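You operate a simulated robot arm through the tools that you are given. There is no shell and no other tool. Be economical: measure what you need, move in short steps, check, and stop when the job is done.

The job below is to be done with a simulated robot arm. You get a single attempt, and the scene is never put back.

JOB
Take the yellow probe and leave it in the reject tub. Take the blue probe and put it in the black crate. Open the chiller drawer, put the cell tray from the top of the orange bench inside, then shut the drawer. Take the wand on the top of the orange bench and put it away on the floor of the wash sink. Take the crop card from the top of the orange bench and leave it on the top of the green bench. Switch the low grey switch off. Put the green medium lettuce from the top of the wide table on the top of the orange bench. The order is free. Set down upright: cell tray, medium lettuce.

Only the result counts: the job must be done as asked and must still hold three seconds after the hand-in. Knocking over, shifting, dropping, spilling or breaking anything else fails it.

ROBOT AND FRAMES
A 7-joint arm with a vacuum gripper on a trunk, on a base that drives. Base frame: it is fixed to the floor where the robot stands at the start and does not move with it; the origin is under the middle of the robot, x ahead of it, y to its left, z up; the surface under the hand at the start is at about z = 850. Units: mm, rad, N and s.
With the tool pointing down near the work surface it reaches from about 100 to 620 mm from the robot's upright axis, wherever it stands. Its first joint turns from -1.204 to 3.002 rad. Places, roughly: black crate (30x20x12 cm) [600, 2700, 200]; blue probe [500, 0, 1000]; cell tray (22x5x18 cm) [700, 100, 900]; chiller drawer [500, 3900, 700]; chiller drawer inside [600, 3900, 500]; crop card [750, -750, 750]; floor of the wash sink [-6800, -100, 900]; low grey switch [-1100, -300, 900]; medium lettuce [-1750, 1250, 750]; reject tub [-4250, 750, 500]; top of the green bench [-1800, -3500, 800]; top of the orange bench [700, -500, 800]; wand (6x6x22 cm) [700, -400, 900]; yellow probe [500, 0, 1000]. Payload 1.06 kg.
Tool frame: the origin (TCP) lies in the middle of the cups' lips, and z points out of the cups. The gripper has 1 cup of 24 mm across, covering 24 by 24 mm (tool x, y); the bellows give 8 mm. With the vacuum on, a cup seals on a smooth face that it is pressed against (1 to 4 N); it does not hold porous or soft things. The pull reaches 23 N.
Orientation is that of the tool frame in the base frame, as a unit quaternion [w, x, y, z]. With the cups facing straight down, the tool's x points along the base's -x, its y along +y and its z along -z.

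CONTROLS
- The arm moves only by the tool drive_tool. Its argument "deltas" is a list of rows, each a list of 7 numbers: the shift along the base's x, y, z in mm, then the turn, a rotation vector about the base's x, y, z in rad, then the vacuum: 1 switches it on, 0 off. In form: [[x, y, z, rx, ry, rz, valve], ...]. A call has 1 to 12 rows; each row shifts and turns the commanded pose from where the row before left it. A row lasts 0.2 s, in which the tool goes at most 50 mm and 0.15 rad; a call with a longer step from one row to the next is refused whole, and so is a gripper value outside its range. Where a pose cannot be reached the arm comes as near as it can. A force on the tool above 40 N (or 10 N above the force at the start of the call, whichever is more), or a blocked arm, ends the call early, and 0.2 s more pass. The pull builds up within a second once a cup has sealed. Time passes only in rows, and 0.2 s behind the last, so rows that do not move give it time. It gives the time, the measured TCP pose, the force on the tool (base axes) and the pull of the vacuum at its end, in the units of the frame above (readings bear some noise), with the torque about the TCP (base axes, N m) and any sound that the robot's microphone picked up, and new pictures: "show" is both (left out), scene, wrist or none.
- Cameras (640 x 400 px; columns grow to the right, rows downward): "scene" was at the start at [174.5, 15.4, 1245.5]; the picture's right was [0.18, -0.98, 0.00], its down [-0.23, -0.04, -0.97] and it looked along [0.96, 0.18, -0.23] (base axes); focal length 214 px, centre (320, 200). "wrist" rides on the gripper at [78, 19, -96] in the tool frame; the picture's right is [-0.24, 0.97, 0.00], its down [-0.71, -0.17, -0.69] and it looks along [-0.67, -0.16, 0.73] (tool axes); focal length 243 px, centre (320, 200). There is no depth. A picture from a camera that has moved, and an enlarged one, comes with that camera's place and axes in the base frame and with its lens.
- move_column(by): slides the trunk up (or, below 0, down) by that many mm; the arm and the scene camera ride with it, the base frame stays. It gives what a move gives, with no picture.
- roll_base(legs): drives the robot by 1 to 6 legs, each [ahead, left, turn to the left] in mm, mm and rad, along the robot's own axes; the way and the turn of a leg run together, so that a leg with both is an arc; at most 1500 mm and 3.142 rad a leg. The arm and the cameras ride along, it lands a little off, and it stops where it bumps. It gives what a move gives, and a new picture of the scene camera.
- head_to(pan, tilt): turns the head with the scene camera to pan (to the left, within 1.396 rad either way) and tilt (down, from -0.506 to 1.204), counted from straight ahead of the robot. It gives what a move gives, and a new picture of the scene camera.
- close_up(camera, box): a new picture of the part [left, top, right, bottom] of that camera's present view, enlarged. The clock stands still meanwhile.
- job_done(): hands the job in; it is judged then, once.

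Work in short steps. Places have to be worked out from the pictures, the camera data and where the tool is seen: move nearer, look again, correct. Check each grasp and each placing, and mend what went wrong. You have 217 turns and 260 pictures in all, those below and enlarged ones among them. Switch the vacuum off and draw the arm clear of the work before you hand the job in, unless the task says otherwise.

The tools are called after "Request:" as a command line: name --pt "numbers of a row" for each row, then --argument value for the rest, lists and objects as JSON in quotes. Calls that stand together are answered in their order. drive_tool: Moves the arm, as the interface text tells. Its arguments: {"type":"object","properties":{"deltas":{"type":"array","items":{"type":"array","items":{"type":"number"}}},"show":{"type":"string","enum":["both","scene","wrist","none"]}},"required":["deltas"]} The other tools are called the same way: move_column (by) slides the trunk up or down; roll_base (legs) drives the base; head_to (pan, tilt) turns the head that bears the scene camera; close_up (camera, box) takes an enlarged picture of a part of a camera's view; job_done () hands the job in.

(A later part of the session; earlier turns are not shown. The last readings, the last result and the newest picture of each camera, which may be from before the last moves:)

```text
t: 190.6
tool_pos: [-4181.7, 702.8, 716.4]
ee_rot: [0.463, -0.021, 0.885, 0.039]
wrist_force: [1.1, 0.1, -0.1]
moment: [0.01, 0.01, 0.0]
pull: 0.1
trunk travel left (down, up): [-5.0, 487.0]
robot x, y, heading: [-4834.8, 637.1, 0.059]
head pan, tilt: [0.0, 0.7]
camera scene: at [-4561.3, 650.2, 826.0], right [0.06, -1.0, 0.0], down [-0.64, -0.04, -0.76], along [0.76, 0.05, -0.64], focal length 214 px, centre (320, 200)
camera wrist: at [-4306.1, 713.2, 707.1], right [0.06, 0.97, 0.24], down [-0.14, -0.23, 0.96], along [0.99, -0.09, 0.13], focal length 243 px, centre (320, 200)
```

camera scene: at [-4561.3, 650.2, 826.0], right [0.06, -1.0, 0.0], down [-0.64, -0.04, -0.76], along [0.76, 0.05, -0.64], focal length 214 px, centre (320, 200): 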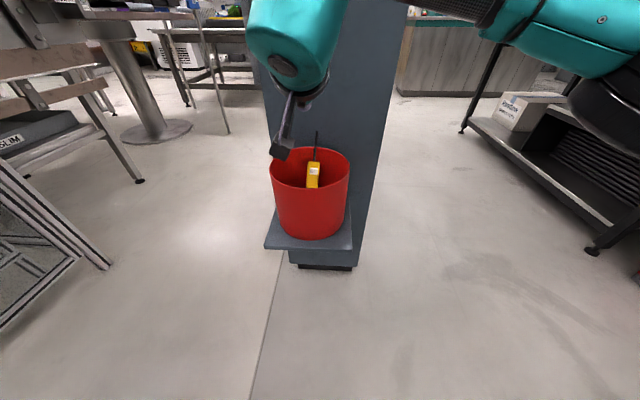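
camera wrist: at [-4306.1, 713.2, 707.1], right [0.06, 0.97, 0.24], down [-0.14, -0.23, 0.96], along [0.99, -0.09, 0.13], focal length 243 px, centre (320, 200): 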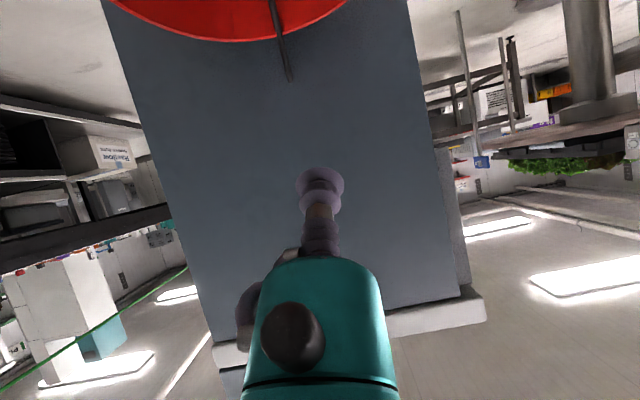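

The yellow probe rests in the tub. I'll back off, raise the trunk, and head back east toward the lettuce.

Request:
roll_base --legs '[[-200, 0, 0]]'

Request:
move_column --by 370

Request:
drive_tool --pt "-10 0 5 0 0.139 0 0" --pt "-10 0 5 0 0.139 0 0" --pt "-10 0 5 0 0.139 0 0" --pt "-10 0 5 0 0.139 0 0" --pt "-10 0 5 0 0.139 0 0" --pt "-10 0 5 0 0.139 0 0" --pt "-10 0 5 0 0.139 0 0" --show "none"

Request:
roll_base --legs '[[0, -480, -0.06], [1500, 0, 0], [1300, 0, 0]]'

```text
t: 192.1
tool_pos: [-4378.7, 690.1, 715.3]
ee_rot: [0.464, -0.021, 0.885, 0.039]
wrist_force: [0.9, 0.3, 0.3]
moment: [0.01, -0.02, 0.01]
pull: 0.1
trunk travel left (down, up): [-5.0, 487.0]
robot x, y, heading: [-5030.2, 623.2, 0.059]
head pan, tilt: [0.0, 0.7]
camera scene: at [-4758.3, 637.4, 826.0], right [0.06, -1.0, 0.0], down [-0.64, -0.04, -0.76], along [0.76, 0.05, -0.64], focal length 214 px, centre (320, 200)
```

scene: 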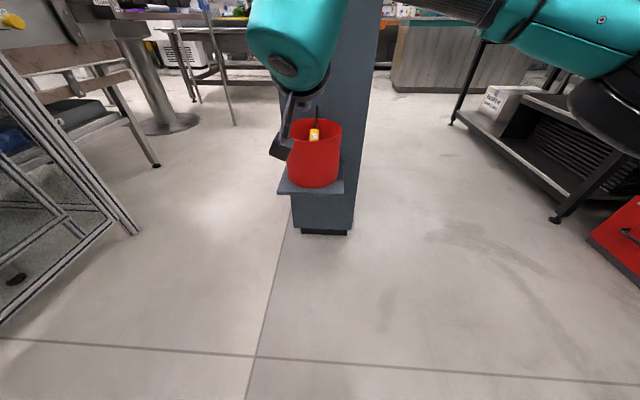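

```text
t: 195.7
tool_pos: [-4377.7, 689.4, 1085.5]
ee_rot: [0.462, -0.021, 0.886, 0.039]
wrist_force: [-0.2, -0.3, 0.9]
moment: [0.01, 0.01, -0.04]
pull: 0.1
trunk travel left (down, up): [-375.0, 117.0]
robot x, y, heading: [-5029.4, 623.1, 0.065]
head pan, tilt: [0.0, 0.7]
```

```text
t: 197.3
tool_pos: [-4466.4, 681.6, 1112.4]
ee_rot: [-0.004, 0.0, 0.999, 0.045]
wrist_force: [0.9, 0.2, -0.1]
moment: [0.04, 0.0, 0.0]
pull: 0.0
out of reach, approached as far as the arm can: row 6, 7
trunk travel left (down, up): [-375.0, 117.0]
robot x, y, heading: [-5030.7, 624.4, 0.065]
head pan, tilt: [0.0, 0.7]
```

```text
t: 215.2
tool_pos: [-1660.9, 176.5, 1110.8]
ee_rot: [-0.001, 0.029, 0.999, 0.045]
wrist_force: [-0.3, 0.3, -0.3]
moment: [0.01, -0.02, -0.02]
pull: 0.0
trunk travel left (down, up): [-375.0, 117.0]
robot x, y, heading: [-2225.7, 150.5, 0.003]
head pan, tilt: [0.0, 0.7]
camera scene: at [-2059.2, 148.6, 1203.5], right [0.0, -1.0, 0.0], down [-0.64, 0.0, -0.76], along [0.76, 0.0, -0.64], focal length 214 px, centre (320, 200)
```

scene: 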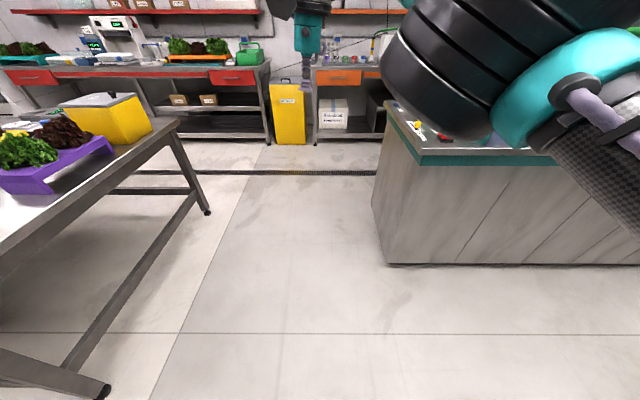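

I'm beside the wide table now. I'll turn to face it (north) and look at the lettuces.

Request:
roll_base --legs '[[200, 0, 0], [0, 0, 1.57]]'

Request:
head_to --pan -0.15 --tilt 0.5

```text
t: 220.6
tool_pos: [-2056.0, 715.8, 1111.7]
ee_rot: [-0.032, -0.688, 0.724, 0.03]
wrist_force: [0.2, 0.0, -0.2]
moment: [0.01, 0.02, 0.01]
pull: 0.1
trunk travel left (down, up): [-375.0, 117.0]
robot x, y, heading: [-2023.7, 151.7, 1.581]
head pan, tilt: [0.0, 0.7]
camera scene: at [-2029.0, 317.1, 1203.5], right [1.0, 0.01, 0.0], down [0.0, -0.64, -0.76], along [-0.01, 0.76, -0.64], focal length 214 px, centre (320, 200)
```

scene: 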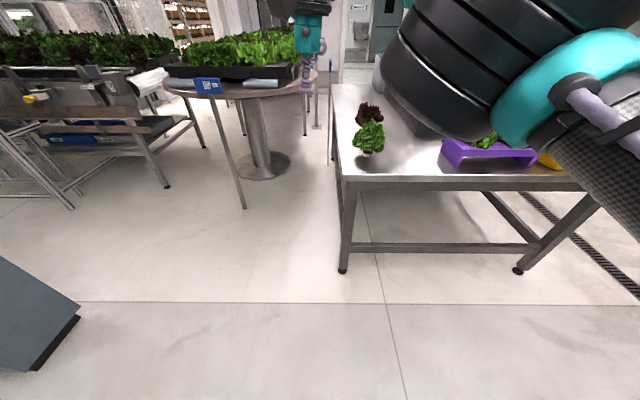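

```text
t: 221.3
tool_pos: [-2056.6, 716.3, 1112.0]
ee_rot: [-0.032, -0.687, 0.725, 0.03]
wrist_force: [0.3, 0.7, 1.0]
moment: [0.01, -0.01, -0.01]
pull: 0.0
trunk travel left (down, up): [-375.0, 117.0]
robot x, y, heading: [-2024.9, 152.3, 1.578]
head pan, tilt: [-0.15, 0.499]
camera scene: at [-2015.4, 322.2, 1221.2], right [0.99, -0.14, 0.0], down [-0.07, -0.47, -0.88], along [0.12, 0.87, -0.48], focal length 214 px, centre (320, 200)
```

scene: 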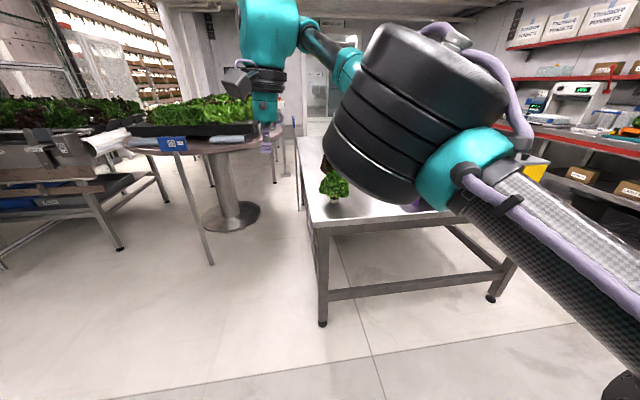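

The green lettuce stands at about (-1810, 1180) with a red one behind it. I'll move closer and use both cameras for detail.

Request:
roll_base --legs '[[330, -220, 0]]'

Request:
head_to --pan 0.15 --tilt 0.75

Request:
close_up --camera "wrist" --box '[120, 0, 520, 250]'

```text
t: 223.9
tool_pos: [-1833.9, 1050.7, 1111.3]
ee_rot: [-0.032, -0.685, 0.727, 0.03]
wrist_force: [0.3, -0.1, 0.4]
moment: [-0.02, 0.03, -0.01]
pull: 0.0
trunk travel left (down, up): [-375.0, 117.0]
robot x, y, heading: [-1808.3, 488.9, 1.568]
head pan, tilt: [-0.15, 0.499]
camera scene: at [-1795.8, 656.3, 1221.2], right [0.99, -0.15, 0.0], down [-0.07, -0.47, -0.88], along [0.13, 0.87, -0.48], focal length 214 px, centre (320, 200)
```

scene: 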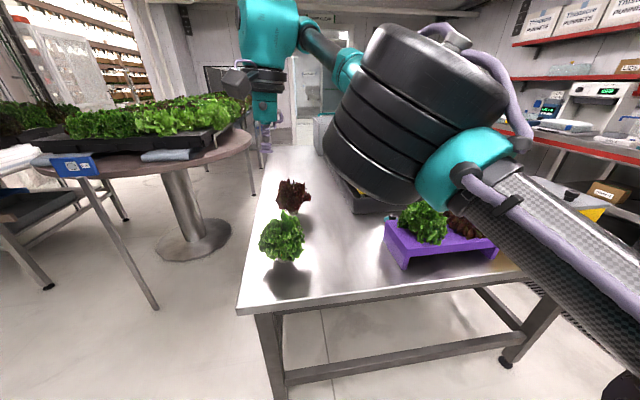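

```text
t: 224.7
tool_pos: [-1835.1, 1050.9, 1112.7]
ee_rot: [-0.033, -0.685, 0.727, 0.031]
wrist_force: [0.1, -0.1, 0.3]
moment: [0.0, 0.0, 0.01]
pull: 0.0
trunk travel left (down, up): [-375.0, 117.0]
robot x, y, heading: [-1812.4, 483.1, 1.574]
head pan, tilt: [0.15, 0.75]
camera scene: at [-1821.9, 648.0, 1199.3], right [0.99, 0.15, 0.0], down [0.1, -0.67, -0.73], along [-0.11, 0.72, -0.68], focal length 214 px, centre (320, 200)
```

scene: 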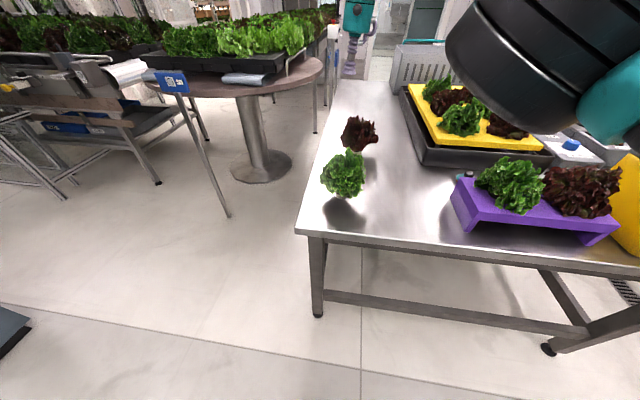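

```text
1.60 times, centred on (320, 125) of wrist
camera zoom: at [-1849.2, 973.8, 1209.5], right [-0.95, 0.29, 0.09], down [0.27, 0.7, 0.66], along [0.14, 0.66, -0.74], focal length 388 px, centre (320, 320)
```

zoom: 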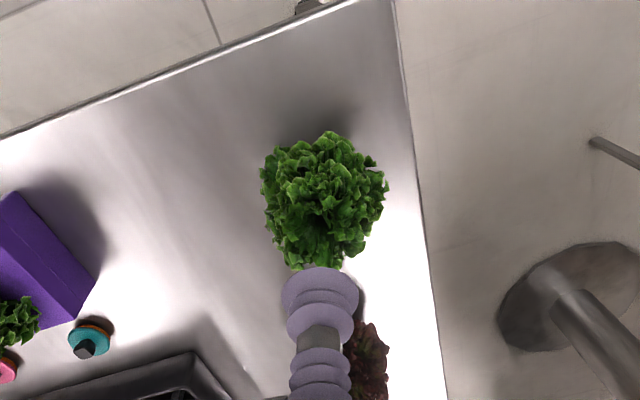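

I need to see the pot under the leaves to find a sealable face.

Request:
close_up --camera "scene" --box '[290, 100, 410, 220]'

Request:
drive_tool --pt "0 -45 -10 0 0 0 0" --pt "0 -45 -10 0 0 0 0" --pt "0 -45 -10 0 0 0 0" --show "wrist"

```text
3.33 times, centred on (350, 160) of scene
camera zoom: at [-1821.9, 648.0, 1199.3], right [0.99, 0.15, 0.0], down [0.1, -0.67, -0.73], along [-0.11, 0.72, -0.68], focal length 715 px, centre (220, 333)
```

zoom: 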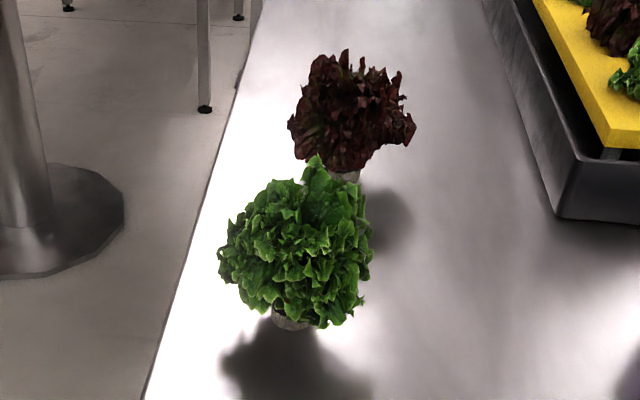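

```text
t: 225.5
tool_pos: [-1833.4, 915.7, 1082.2]
ee_rot: [-0.032, -0.685, 0.728, 0.03]
wrist_force: [0.3, -0.3, -0.8]
moment: [-0.02, 0.02, -0.02]
pull: 0.0
trunk travel left (down, up): [-375.0, 117.0]
robot x, y, heading: [-1809.0, 484.7, 1.569]
head pan, tilt: [0.15, 0.75]
camera wrist: at [-1848.6, 838.8, 1180.1], right [-0.95, 0.29, 0.09], down [0.28, 0.7, 0.66], along [0.14, 0.65, -0.74], focal length 243 px, centre (320, 200)
```

wrist: 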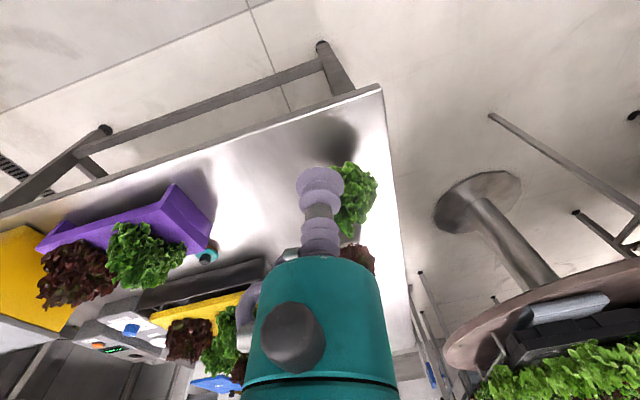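

The lettuce sits in a small white pot, so the pot wall is the only sealable face, and it needs a low, horizontal approach. I'll back up and turn the tool horizontal, pointing north.

Request:
roll_base --legs '[[-250, 0, 0]]'

Request:
drive_tool --pt "0 20 0 0.143 -0.0106 -0.0019 0" --pt "0 20 0 0.143 -0.0106 -0.0019 0" --pt "0 20 0 0.143 -0.0106 -0.0019 0" --pt "0 20 0 0.143 -0.0106 -0.0019 0" --pt "0 20 0 0.143 -0.0106 -0.0019 0" --pt "0 20 0 0.143 -0.0106 -0.0019 0" --pt "0 15 0 0.143 -0.0106 -0.0019 0" --pt "0 15 0 0.143 -0.0106 -0.0019 0" --pt "0 15 0 0.143 -0.0106 -0.0019 0" --pt "0 15 0 0.143 -0.0106 -0.0019 0" --pt "0 0 0 0.143 -0.0106 -0.0019 0" --show "none"

Request:
move_column --by -260

Request:
head_to --pan 0.2 --tilt 0.15

```text
t: 227.3
tool_pos: [-1834.0, 668.5, 1082.9]
ee_rot: [-0.033, -0.685, 0.727, 0.03]
wrist_force: [-0.2, -1.2, -0.2]
moment: [-0.01, 0.0, 0.0]
pull: 0.0
trunk travel left (down, up): [-375.0, 117.0]
robot x, y, heading: [-1809.1, 236.1, 1.572]
head pan, tilt: [0.15, 0.75]
camera scene: at [-1821.8, 399.5, 1199.4], right [0.99, 0.15, 0.0], down [0.1, -0.67, -0.73], along [-0.11, 0.72, -0.68], focal length 214 px, centre (320, 200)
```

scene: 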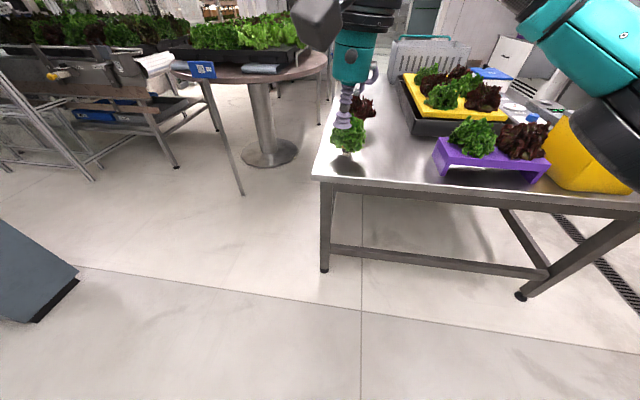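

```text
t: 229.7
tool_pos: [-1835.2, 847.5, 1083.4]
ee_rot: [0.501, -0.5, 0.499, 0.5]
wrist_force: [-0.3, -0.5, -0.4]
moment: [0.01, 0.02, -0.02]
pull: 0.1
trunk travel left (down, up): [-375.0, 117.0]
robot x, y, heading: [-1807.0, 235.6, 1.574]
head pan, tilt: [0.15, 0.75]
```

```text
t: 232.4
tool_pos: [-1833.5, 847.6, 823.7]
ee_rot: [0.5, -0.5, 0.5, 0.5]
wrist_force: [0.6, 0.7, -0.3]
moment: [0.0, 0.0, -0.03]
pull: 0.0
trunk travel left (down, up): [-115.0, 377.0]
robot x, y, heading: [-1806.5, 237.8, 1.573]
head pan, tilt: [0.15, 0.75]
```

```text
t: 233.4
tool_pos: [-1833.6, 848.7, 821.1]
ee_rot: [-0.5, 0.501, -0.499, -0.5]
wrist_force: [0.5, -0.1, 0.4]
moment: [-0.01, -0.02, 0.0]
pull: 0.0
trunk travel left (down, up): [-115.0, 377.0]
robot x, y, heading: [-1809.0, 237.3, 1.571]
head pan, tilt: [0.201, 0.15]
camera scene: at [-1828.0, 482.6, 981.4], right [0.98, 0.2, 0.0], down [0.03, -0.15, -0.99], along [-0.2, 0.97, -0.15], focal length 214 px, centre (320, 200)
```

scene: 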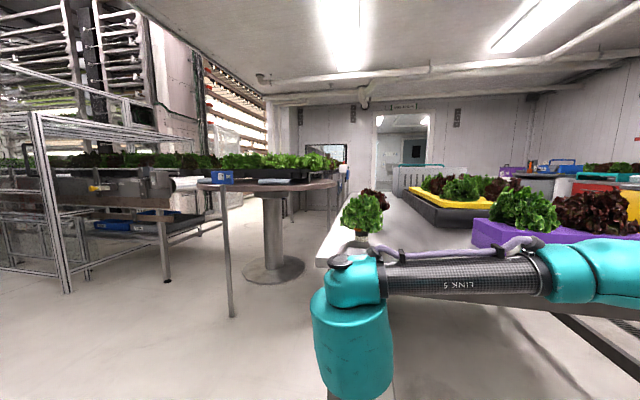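

Request:
close_up --camera "scene" --box '[310, 170, 430, 260]'

Request:
close_up --camera "wrist" --box '[0, 0, 640, 400]'

```text
4.44 times, centred on (370, 215) of scene
camera zoom: at [-1828.0, 482.6, 981.4], right [0.98, 0.2, 0.0], down [0.03, -0.15, -0.99], along [-0.2, 0.97, -0.15], focal length 953 px, centre (98, 133)
```

zoom: 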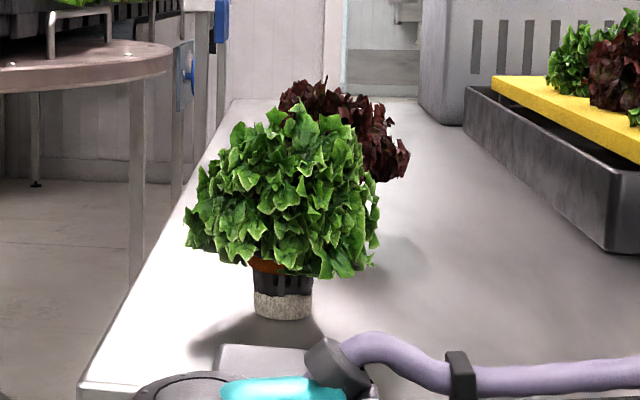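

```text
1.00 times, centred on (320, 200) of wrist (not enlarged: the box is as wide or as high as the picture)
camera zoom: at [-1852.3, 752.9, 744.2], right [-0.97, 0.0, 0.23], down [0.17, -0.69, 0.71], along [0.16, 0.73, 0.67], focal length 243 px, centre (320, 200)
```

zoom: 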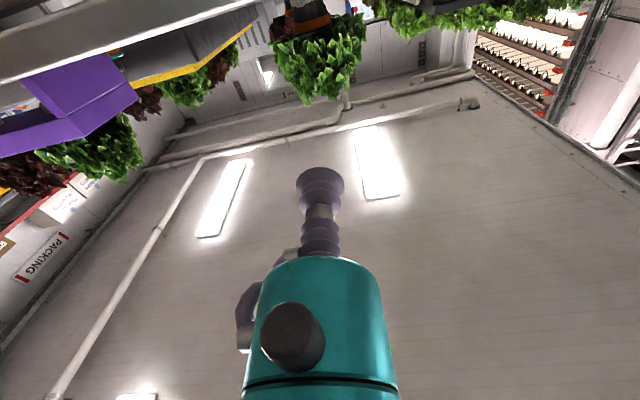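

The pot has a dark upper part, a greyish lower part, and an orange collar under the leaves. I'll pitch the tool 45° so the wrist camera looks level at it from closer.

Request:
drive_tool --pt "0 0 20 -0.13 0 0 0" --pt "0 10 15 -0.13 0 0 0" --pt "0 15 10 -0.13 0 0 0" --pt "0 15 10 -0.13 0 0 0" --pt "0 15 10 -0.13 0 0 0" --pt "0 15 10 -0.13 0 0 0" --show "none"

Request:
close_up --camera "wrist" --box '[200, 0, 440, 150]'

```text
t: 234.8
tool_pos: [-1834.3, 917.7, 896.5]
ee_rot: [-0.271, 0.654, -0.652, -0.272]
wrist_force: [-0.1, 0.4, 0.4]
moment: [0.02, 0.0, -0.03]
pull: 0.1
trunk travel left (down, up): [-115.0, 377.0]
robot x, y, heading: [-1808.4, 236.1, 1.574]
head pan, tilt: [0.201, 0.15]
```

```text
2.67 times, centred on (320, 75) of wrist
camera zoom: at [-1852.1, 795.3, 909.6], right [-0.97, 0.16, 0.17], down [0.17, 0.01, 0.99], along [0.16, 0.99, -0.04], focal length 647 px, centre (320, 533)
```

zoom: 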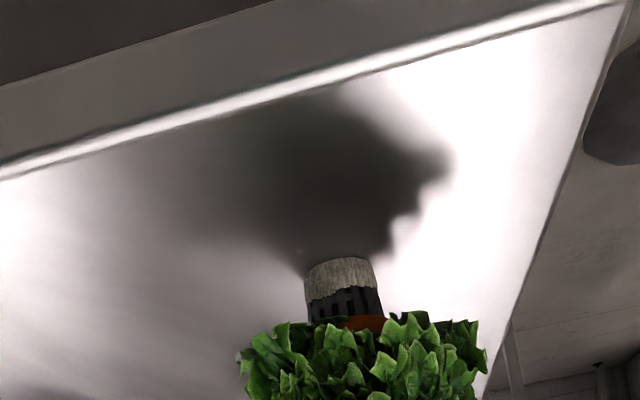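

The pot base centre is at about (-1830, 1165) on the table at z≈749. It's about 42 mm wide and 38 mm tall, and nearer the table's west edge (x≈-1950). I'll approach from the west with the tool nearly level and the camera on top, so first I'll drive around.

Request:
roll_base --legs '[[0, 890, 0], [0, 0, -1.572], [0, 930, 0]]'

Request:
head_to --pan 0.0 --tilt 0.3

```text
t: 254.7
tool_pos: [-2037.7, 1199.6, 897.9]
ee_rot: [0.385, -0.014, 0.923, 0.005]
wrist_force: [-0.1, -0.2, -0.1]
moment: [0.02, -0.02, -0.06]
pull: 0.1
trunk travel left (down, up): [-115.0, 377.0]
robot x, y, heading: [-2721.8, 1154.6, 0.028]
head pan, tilt: [0.201, 0.15]
camera scene: at [-2472.0, 1180.0, 981.5], right [0.23, -0.97, 0.0], down [-0.15, -0.03, -0.99], along [0.96, 0.22, -0.15], focal length 214 px, centre (320, 200)
```

scene: 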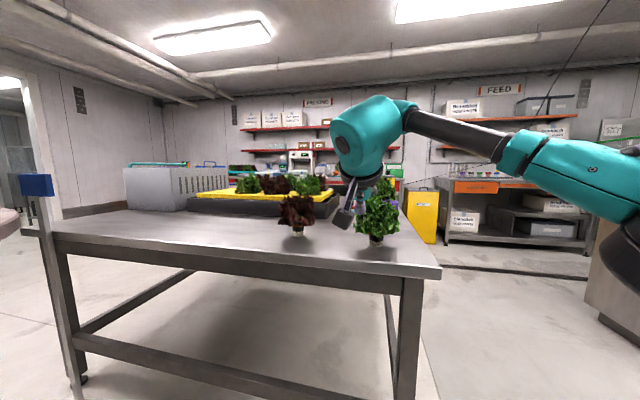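

```text
t: 255.5
tool_pos: [-2037.5, 1199.1, 896.7]
ee_rot: [0.386, -0.014, 0.923, 0.006]
wrist_force: [0.6, 0.2, 0.4]
moment: [0.02, 0.01, 0.0]
pull: 0.1
trunk travel left (down, up): [-115.0, 377.0]
robot x, y, heading: [-2722.2, 1156.1, 0.026]
head pan, tilt: [0.0, 0.3]
camera scene: at [-2469.0, 1161.6, 967.5], right [0.03, -1.0, 0.0], down [-0.3, -0.01, -0.96], along [0.95, 0.03, -0.3], focal length 214 px, centre (320, 200)
```

scene: 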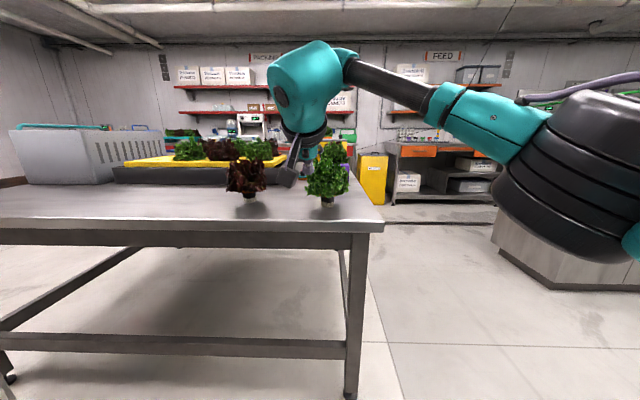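

Request:
close_up --camera "scene" --box '[280, 130, 380, 230]'

```text
4.00 times, centred on (330, 180) of scene
camera zoom: at [-2469.0, 1161.6, 967.5], right [0.03, -1.0, 0.0], down [-0.3, -0.01, -0.96], along [0.95, 0.03, -0.3], focal length 858 px, centre (280, 280)
```

zoom: 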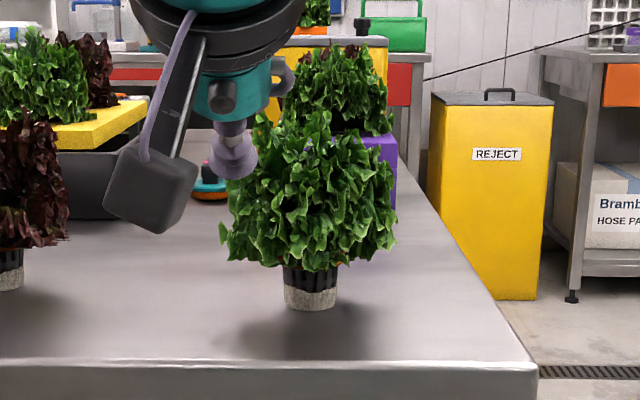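

The pot's west face is at x≈-1848, y≈1159, bare from z 749 to about 785. I'll level the tool to 10° down and roll it about its axis so that the camera ends up on top.

Request:
drive_tool --pt "-8 0 0 0 -0.121 0 0" --pt "-8 0 0 0 -0.121 0 0" --pt "-8 0 0 0 -0.121 0 0" --pt "-8 0 0 0 -0.121 0 0" --pt "-8 0 0 0 -0.12 0 0" --pt "0 0 0 0.1379 0 -0.0243 0" --pt "0 0 0 0.1379 0 -0.0243 0" --pt "0 0 0 0.1379 0 -0.0243 0" --pt "0 0 0 0.1379 0 -0.0243 0" --pt "0 0 0 0.1379 0 -0.0243 0" --pt "0 0 0 0.1379 0 -0.0243 0" --show "none"

Request:
drive_tool --pt "0 0 0 0.1379 0 -0.0243 0" --pt "0 0 0 0.1379 0 -0.0243 0" --pt "0 0 0 0.1379 0 -0.0243 0" --pt "0 0 0 0.1379 0 -0.0243 0" --pt "0 0 0 0.1379 0 -0.0243 0" --pt "0 0 0 0.1379 0 -0.0243 0" --pt "0 0 0 0.1379 0 -0.0243 0" --pt "0 0 0 0.1379 0 -0.0243 0" --pt "0 0 0 0.1379 0 -0.0243 0" --pt "0 0 0 0.1379 0 -0.0243 0" --show "both"

```text
t: 257.9
tool_pos: [-2076.9, 1199.6, 898.1]
ee_rot: [0.592, 0.3, 0.699, 0.265]
wrist_force: [-0.7, 0.8, -0.7]
moment: [0.03, 0.02, 0.0]
pull: 0.2
trunk travel left (down, up): [-115.0, 377.0]
robot x, y, heading: [-2715.7, 1155.1, 0.026]
head pan, tilt: [0.0, 0.3]
```

```text
t: 260.1
tool_pos: [-2078.5, 1199.5, 897.1]
ee_rot: [0.292, 0.683, 0.334, 0.58]
wrist_force: [-0.5, 0.1, 0.0]
moment: [0.0, 0.0, -0.03]
pull: 0.1
trunk travel left (down, up): [-115.0, 377.0]
robot x, y, heading: [-2716.3, 1154.7, 0.03]
head pan, tilt: [0.0, 0.3]
camera scene: at [-2469.0, 1161.6, 967.5], right [0.03, -1.0, 0.0], down [-0.3, -0.01, -0.96], along [0.95, 0.03, -0.3], focal length 214 px, centre (320, 200)
camera wrist: at [-2161.6, 1251.5, 973.9], right [0.09, -0.78, 0.62], down [-0.77, -0.45, -0.45], along [0.63, -0.44, -0.64], focal length 243 px, centre (320, 200)
```

scene: 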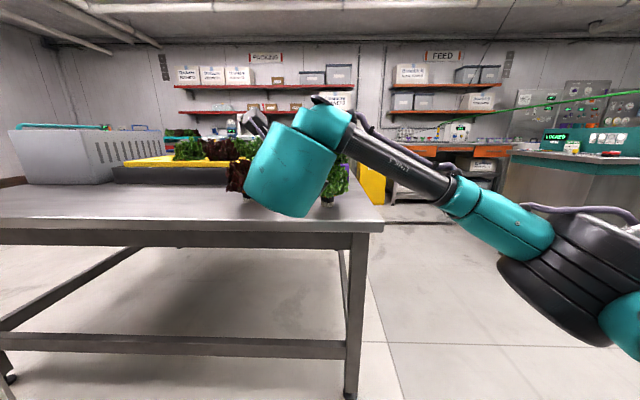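
wrist: 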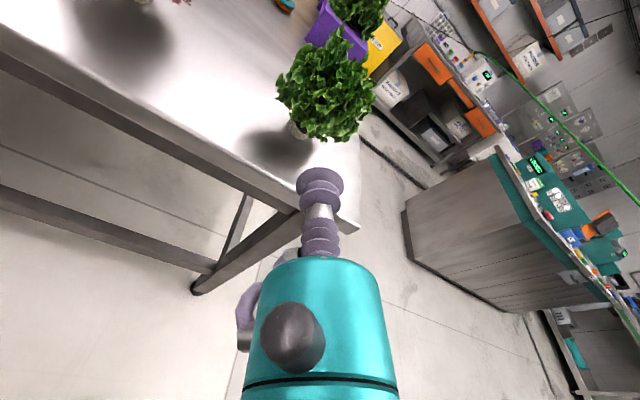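

The roll worked and the camera is now above-left, with the tool axis 9° down and pointing east. I'll line up in front of the pot, just outside the table edge.

Request:
drive_tool --pt "10 -8 -20 0 0 0 0" --pt "15 -8 -20 0 0 0 0" --pt "20 -8 -22 0 0 0 0" --pt "20 -8 -22 0 0 0 0" --pt "20 -7 -20 0 0 0 0" --show "both"

```text
t: 261.3
tool_pos: [-1992.1, 1160.9, 793.8]
ee_rot: [0.292, 0.683, 0.335, 0.58]
wrist_force: [-0.3, 0.3, -0.2]
moment: [0.0, 0.0, -0.03]
pull: 0.0
trunk travel left (down, up): [-115.0, 377.0]
robot x, y, heading: [-2722.5, 1154.0, 0.025]
head pan, tilt: [0.0, 0.3]
camera scene: at [-2469.0, 1161.6, 967.5], right [0.03, -1.0, 0.0], down [-0.3, -0.01, -0.96], along [0.95, 0.03, -0.3], focal length 214 px, centre (320, 200)
camera wrist: at [-2075.9, 1212.5, 869.9], right [0.09, -0.77, 0.63], down [-0.77, -0.45, -0.45], along [0.63, -0.44, -0.64], focal length 243 px, centre (320, 200)
```

scene: 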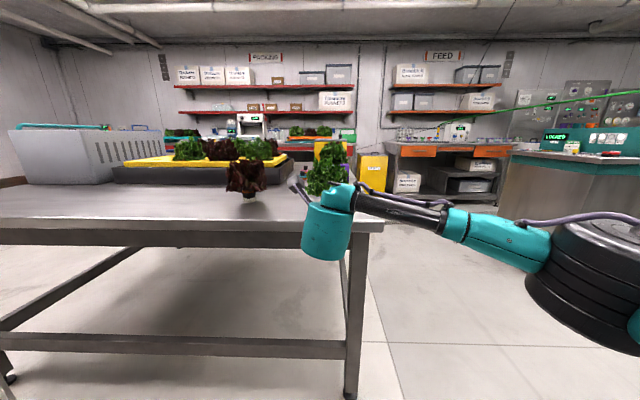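
wrist: 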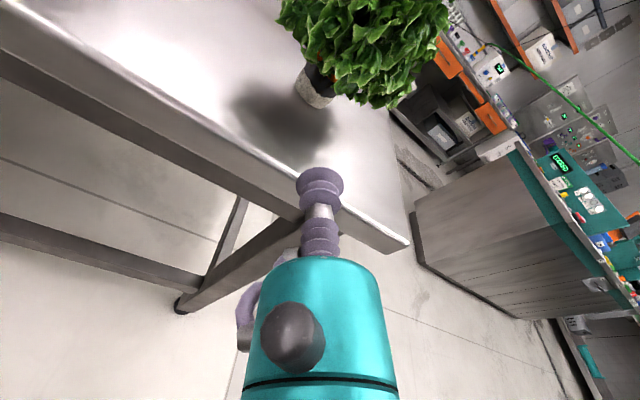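

The pot lies right on the tool axis, so I'll advance along it to about 20 mm short.

Request:
drive_tool --pt "30 0 -5 0 0 0 0" --pt "30 0 -5 0 0 0 0" --pt "30 0 -4 0 0 0 0" --pt "20 0 -3 0 0 0 0" --pt "12 0 -2 0 0 0 1" --show "wrist"

Request:
close_up --camera "wrist" --box '[240, 80, 400, 220]'

```text
t: 262.3
tool_pos: [-1890.4, 1161.1, 777.9]
ee_rot: [0.292, 0.685, 0.335, 0.577]
wrist_force: [-16.2, -2.2, 3.9]
moment: [-0.09, 0.7, -0.24]
pull: 0.0
trunk travel left (down, up): [-115.0, 377.0]
robot x, y, heading: [-2717.5, 1154.9, 0.026]
head pan, tilt: [0.0, 0.3]
stopped in row 5: the force on the tool passed its limit at 74 N (the readings are from after the stop); the commanded pose is now the measured one
camera wrist: at [-1973.2, 1213.6, 854.6], right [0.09, -0.78, 0.62], down [-0.77, -0.45, -0.45], along [0.63, -0.44, -0.64], focal length 243 px, centre (320, 200)
```

wrist: 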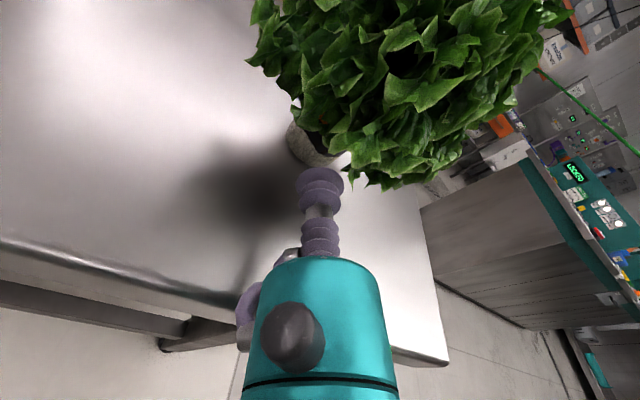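

```text
2.86 times, centred on (320, 150) of wrist
camera zoom: at [-1973.2, 1213.6, 854.6], right [0.09, -0.78, 0.62], down [-0.77, -0.45, -0.45], along [0.63, -0.44, -0.64], focal length 693 px, centre (320, 343)
```

zoom: 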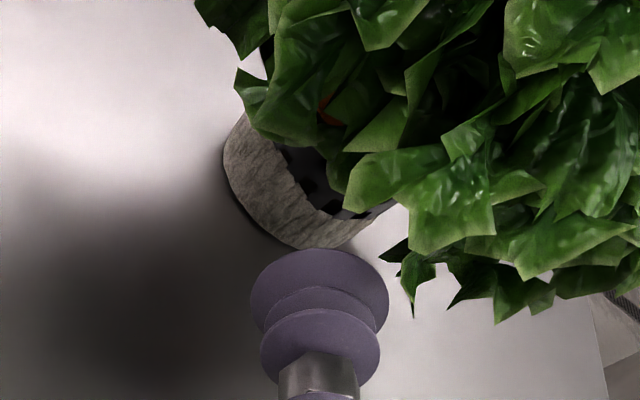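

Contact came early. The hose fitting on the tool's side points downward in this roll and probably met the table edge. I'll back out along the axis, roll further so the fitting points upward, and recheck the lettuce.

Request:
drive_tool --pt "-5 0 2 0 0 0 0" --pt "-25 0 5 0 0 0 0" --pt "-35 0 6 0 0 0 0" --pt "-40 0 7 0 0 0 0" --pt "0 0 0 0.1379 0 -0.0243 0" --pt "0 0 0 0.1379 0 -0.0243 0" --pt "0 0 0 0.1379 0 -0.0243 0" --pt "0 0 0 0.1379 0 -0.0243 0" --pt "0 0 0 0.1379 0 -0.0243 0" --pt "0 0 0 0.1379 0 -0.0243 0" --pt "0 0 0 0.1379 0 -0.0243 0" --pt "0 0 0 0.1379 0 -0.0243 0" --show "both"

Request:
close_up --camera "scene" --box '[260, 130, 400, 270]'

```text
t: 264.9
tool_pos: [-1993.8, 1159.6, 794.9]
ee_rot: [-0.057, 0.764, -0.082, 0.637]
wrist_force: [-0.1, 0.9, 0.1]
moment: [0.0, 0.01, -0.01]
pull: 0.0
trunk travel left (down, up): [-115.0, 377.0]
robot x, y, heading: [-2718.8, 1159.7, 0.031]
head pan, tilt: [0.0, 0.3]
camera scene: at [-2469.0, 1161.4, 967.5], right [0.03, -1.0, 0.0], down [-0.3, -0.01, -0.96], along [0.95, 0.03, -0.3], focal length 214 px, centre (320, 200)
camera wrist: at [-2074.0, 1128.2, 884.7], right [-0.09, -0.91, -0.41], down [-0.79, 0.32, -0.52], along [0.61, 0.28, -0.74], focal length 243 px, centre (320, 200)
```

scene: 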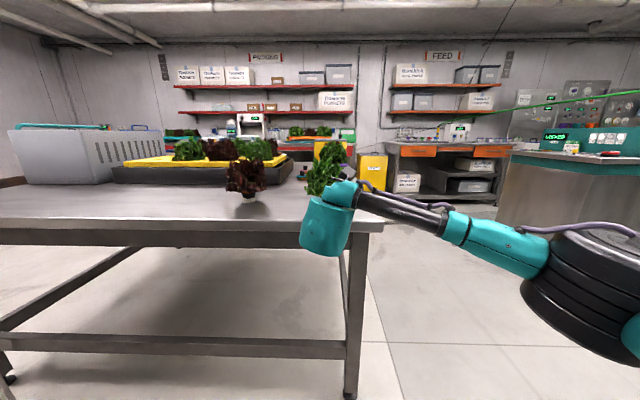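
wrist: 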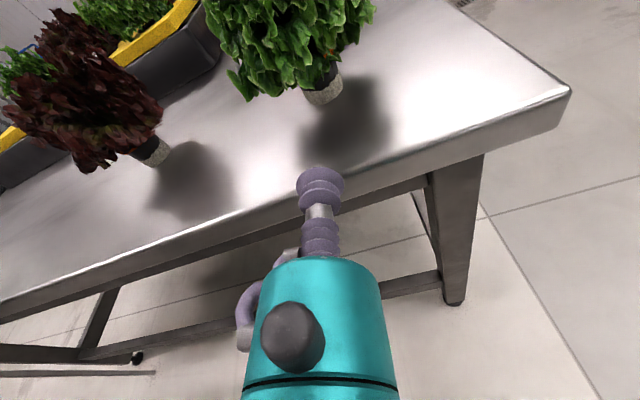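

```text
2.86 times, centred on (330, 200) of scene
camera zoom: at [-2469.0, 1161.4, 967.5], right [0.03, -1.0, 0.0], down [-0.3, -0.01, -0.96], along [0.95, 0.03, -0.3], focal length 613 px, centre (291, 200)
```

zoom: 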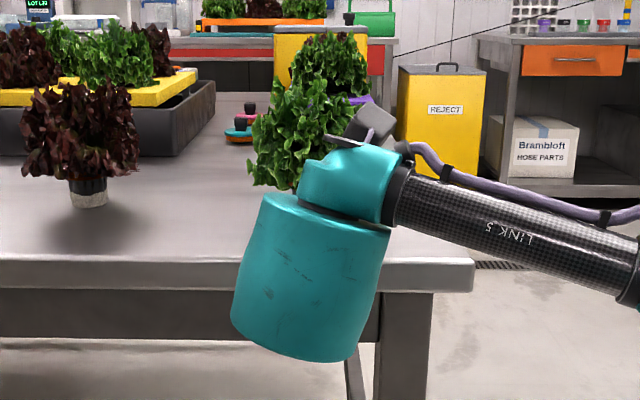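

The lettuce hasn't moved; its pot face is at about (-1846, 1157). I'll steepen the tool to about 18° so that the wrist barrel clears the table edge, then approach in small steps.

Request:
drive_tool --pt "0 -1 13 0 0.08 0 0" --pt "0 -1 13 0 0.08 0 0" --pt "30 0 -10 0 0 0 0" --pt "30 0 -10 0 0 0 0" --pt "20 0 -6 0 0 0 0" --pt "10 0 -3 0 0 0 0" --pt "8 0 -3 0 0 0 0" --show "wrist"

```text
t: 266.5
tool_pos: [-1894.3, 1158.5, 789.4]
ee_rot: [-0.052, 0.813, -0.085, 0.573]
wrist_force: [-0.3, 0.8, 0.2]
moment: [-0.01, -0.04, -0.01]
pull: 0.0
trunk travel left (down, up): [-115.0, 377.0]
robot x, y, heading: [-2718.9, 1157.4, 0.032]
head pan, tilt: [0.0, 0.3]
camera wrist: at [-1960.1, 1126.2, 890.8], right [-0.15, -0.91, -0.39], down [-0.86, 0.32, -0.39], along [0.48, 0.28, -0.83], focal length 243 px, centre (320, 200)
```

wrist: 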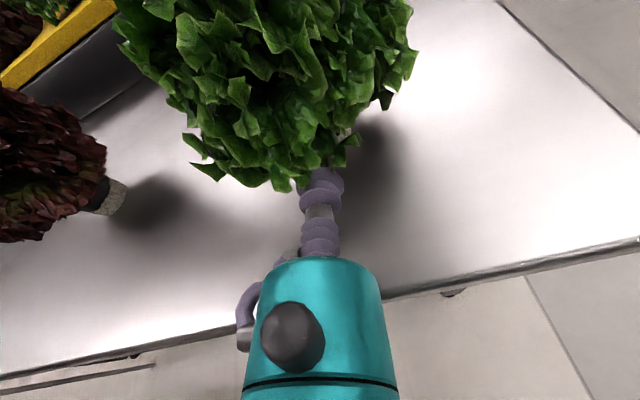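

No contact yet, so I'll continue along the axis in 4 mm steps with the vacuum on.

Request:
drive_tool --pt "6 0 -2 0 0 0 1" --pt "6 0 -2 0 0 0 1" --pt "5 0 -2 0 0 0 1" --pt "5 0 -2 0 0 0 1" --pt "4 0 -1.5 0 0 0 1" --pt "4 0 -1.5 0 0 0 1" --pt "4 0 -1.5 0 0 0 1" --pt "4 0 -1.5 0 0 0 1" --pt "3 0 -1 0 0 0 1" --show "wrist"

```text
t: 268.5
tool_pos: [-1870.9, 1161.0, 780.6]
ee_rot: [-0.051, 0.814, -0.085, 0.573]
wrist_force: [0.9, 0.7, -0.6]
moment: [0.01, -0.03, 0.03]
pull: 0.2
out of reach, approached as far as the arm can: row 5, 6, 7, 8
trunk travel left (down, up): [-115.0, 377.0]
robot x, y, heading: [-2719.4, 1155.2, 0.03]
head pan, tilt: [0.0, 0.3]
camera wrist: at [-1937.2, 1129.0, 881.4], right [-0.15, -0.91, -0.39], down [-0.86, 0.32, -0.39], along [0.48, 0.28, -0.83], focal length 243 px, centre (320, 200)
```

wrist: 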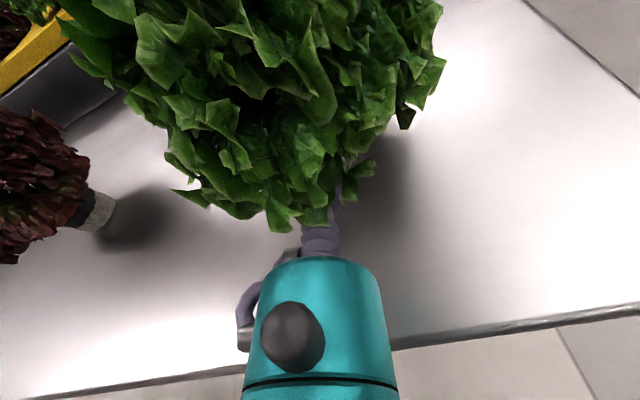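

The arm has run out of reach. I'll retract along the axis, bring the base 100 mm closer, and approach again.

Request:
drive_tool --pt "-30 0 10.5 0 0 0 0" --pt "-30 0 10.5 0 0 0 0" --pt "-30 0 10.5 0 0 0 0" --pt "-30 0 10.5 0 0 0 0" --show "none"

Request:
roll_base --legs '[[110, 0, 0]]'

```text
t: 269.5
tool_pos: [-1988.4, 1161.0, 820.1]
ee_rot: [-0.05, 0.813, -0.086, 0.573]
wrist_force: [1.3, -0.3, -0.1]
moment: [0.0, 0.03, -0.01]
pull: 0.0
out of reach, approached as far as the arm can: row 1
trunk travel left (down, up): [-115.0, 377.0]
robot x, y, heading: [-2718.0, 1150.9, 0.035]
head pan, tilt: [0.0, 0.3]
```

```text
t: 270.7
tool_pos: [-1879.0, 1164.6, 821.1]
ee_rot: [-0.052, 0.813, -0.085, 0.573]
wrist_force: [-0.8, 0.2, 0.7]
moment: [0.03, 0.01, -0.01]
pull: 0.0
trunk travel left (down, up): [-115.0, 377.0]
robot x, y, heading: [-2608.2, 1159.6, 0.025]
head pan, tilt: [0.0, 0.3]
camera scene: at [-2360.5, 1164.5, 967.5], right [0.03, -1.0, 0.0], down [-0.3, -0.01, -0.96], along [0.95, 0.03, -0.3], focal length 214 px, centre (320, 200)
```

scene: 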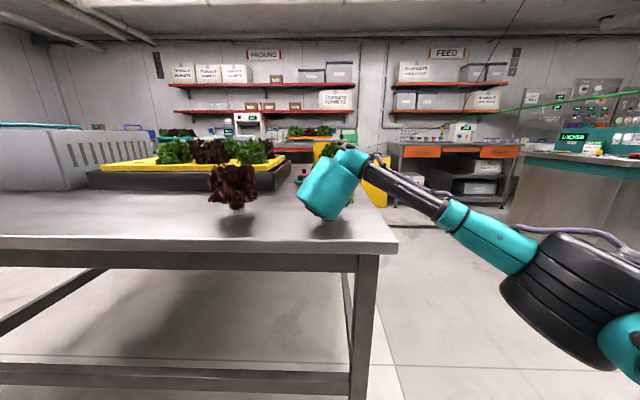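

There's no contact force, so the leaves don't resist. I'll drop back onto the approach line and advance gently.

Request:
drive_tool --pt "-20 -4 -5 0 0 0 0" --pt "0 -3 -20 0 0 0 0" --pt "4 0 -7 0 0 0 1" --pt "6 0 -2 0 0 0 1" --pt "6 0 -2 0 0 0 1" --pt "6 0 -2 0 0 0 1" --pt "5 0 -2 0 0 0 1" --pt "4 0 -1.5 0 0 0 1" --pt "4 0 -1.5 0 0 0 1" --pt "4 0 -1.5 0 0 0 1" --pt "3 0 -1 0 0 0 1" --pt "3 0 -1 0 0 0 1" --show "wrist"

```text
t: 273.3
tool_pos: [-1854.1, 1157.7, 774.8]
ee_rot: [-0.052, 0.813, -0.084, 0.574]
wrist_force: [0.4, -0.4, 0.4]
moment: [0.0, -0.02, 0.05]
pull: 0.1
trunk travel left (down, up): [-115.0, 377.0]
robot x, y, heading: [-2608.4, 1157.3, 0.025]
head pan, tilt: [0.0, 0.3]
camera wrist: at [-1919.3, 1125.3, 875.7], right [-0.15, -0.91, -0.39], down [-0.86, 0.32, -0.39], along [0.48, 0.28, -0.83], focal length 243 px, centre (320, 200)
```

wrist: 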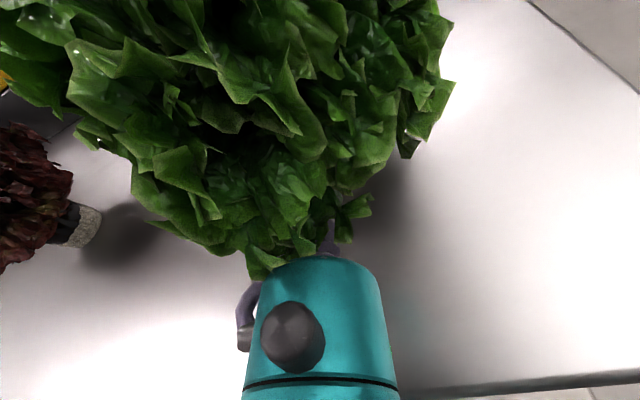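

Request:
drive_tool --pt "2 0 -0.7 0 0 0 1" --pt "2 0 -0.7 0 0 0 1" --pt "2 0 -0.7 0 0 0 1" --pt "2 0 -0.7 0 0 0 1" --show "none"

```text
t: 274.3
tool_pos: [-1846.0, 1157.4, 773.0]
ee_rot: [-0.051, 0.813, -0.086, 0.574]
wrist_force: [-1.9, 0.6, 3.6]
moment: [-0.05, 0.26, -0.05]
pull: 0.0
trunk travel left (down, up): [-115.0, 377.0]
robot x, y, heading: [-2612.6, 1159.3, 0.026]
head pan, tilt: [0.0, 0.3]
```

There's a force pushing up with a moment, so some part about 70 mm behind the cup seems to touch the table. I'll look from the scene camera.

Request:
close_up --camera "scene" --box '[260, 120, 420, 270]'

```text
2.67 times, centred on (340, 195) of scene
camera zoom: at [-2360.9, 1164.5, 967.7], right [0.03, -1.0, 0.0], down [-0.3, -0.01, -0.96], along [0.96, 0.03, -0.3], focal length 572 px, centre (267, 213)
```

zoom: 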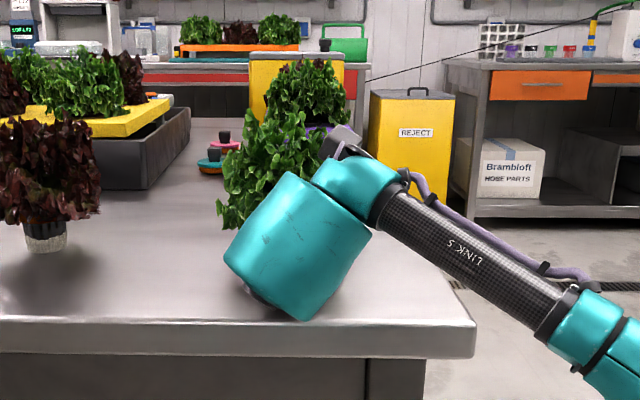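

The wrist body itself is resting on the table. I'll back off slightly, raise and tilt a few degrees more, and press again.

Request:
drive_tool --pt "-8 0 6 0 0.03 0 1" --pt "0 0 2 0 0.03 0 1" --pt "3 0 -1 0 0 0 1" --pt "3 0 -1 0 0 0 1" --pt "2 0 -1 0 0 0 1" --pt "2 0 -1 0 0 0 1" --pt "2 0 -0.5 0 0 0 1" --show "none"

```text
t: 275.9
tool_pos: [-1841.4, 1157.7, 775.4]
ee_rot: [-0.049, 0.83, -0.086, 0.548]
wrist_force: [0.0, -0.2, -0.3]
moment: [-0.02, -0.01, -0.01]
pull: 0.0
trunk travel left (down, up): [-115.0, 377.0]
robot x, y, heading: [-2611.7, 1156.0, 0.023]
head pan, tilt: [0.0, 0.3]
```

Request:
drive_tool --pt "1.5 0 -0.5 0 0 0 1" --pt "1.5 0 -0.5 0 0 0 1" --pt "1.5 0 -0.5 0 0 0 1" --pt "1.5 0 -0.5 0 0 0 1" --show "wrist"

```text
t: 276.9
tool_pos: [-1835.4, 1156.3, 772.3]
ee_rot: [-0.049, 0.83, -0.086, 0.548]
wrist_force: [0.4, -0.9, 0.3]
moment: [-0.02, 0.02, -0.01]
pull: 0.1
trunk travel left (down, up): [-115.0, 377.0]
robot x, y, heading: [-2608.8, 1159.4, 0.029]
head pan, tilt: [0.0, 0.3]
camera wrist: at [-1895.4, 1125.4, 878.1], right [-0.18, -0.91, -0.38], down [-0.89, 0.32, -0.34], along [0.43, 0.28, -0.86], focal length 243 px, centre (320, 200)
```

wrist: 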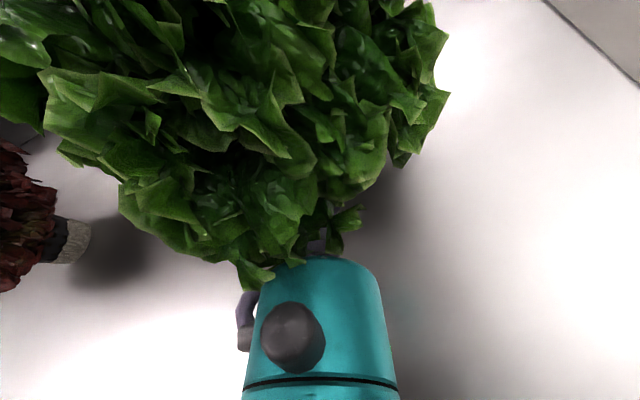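

Still no contact. The light pot may have slid, since its friction is too small for side pressing. I'll retract along the axis and re-measure.

Request:
drive_tool --pt "-15 0 6 0 0 0 0" --pt "-25 0 11 0 0 0 0" --pt "-30 0 13 0 0 0 0" --pt "-30 0 13 0 0 0 0" --pt "-30 0 13 0 0 0 0" --show "wrist"

Request:
close_up --camera "scene" --box '[240, 120, 420, 270]'

```text
t: 278.1
tool_pos: [-1966.7, 1157.3, 829.0]
ee_rot: [-0.049, 0.83, -0.086, 0.549]
wrist_force: [-0.5, 0.4, 0.9]
moment: [-0.01, -0.01, 0.0]
pull: 0.2
trunk travel left (down, up): [-115.0, 377.0]
robot x, y, heading: [-2612.2, 1160.2, 0.028]
head pan, tilt: [0.0, 0.3]
camera wrist: at [-2025.8, 1124.7, 934.2], right [-0.18, -0.91, -0.38], down [-0.89, 0.32, -0.34], along [0.43, 0.28, -0.86], focal length 243 px, centre (320, 200)
```

wrist: 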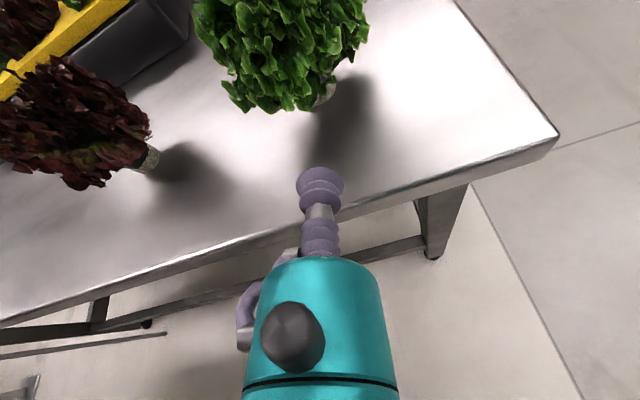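

```text
2.67 times, centred on (330, 195) of scene
camera zoom: at [-2360.4, 1164.5, 967.5], right [0.03, -1.0, 0.0], down [-0.3, -0.01, -0.96], along [0.95, 0.03, -0.3], focal length 572 px, centre (293, 213)
```

zoom: 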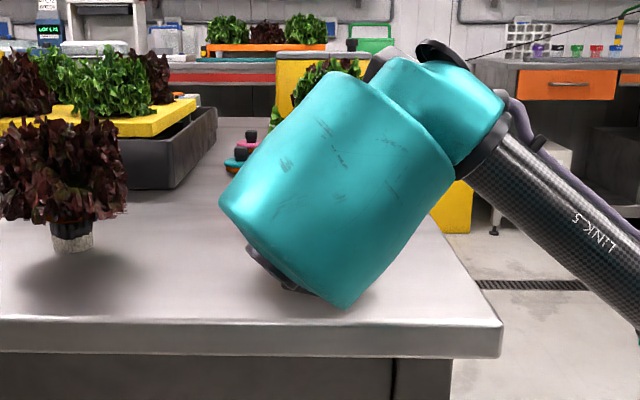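

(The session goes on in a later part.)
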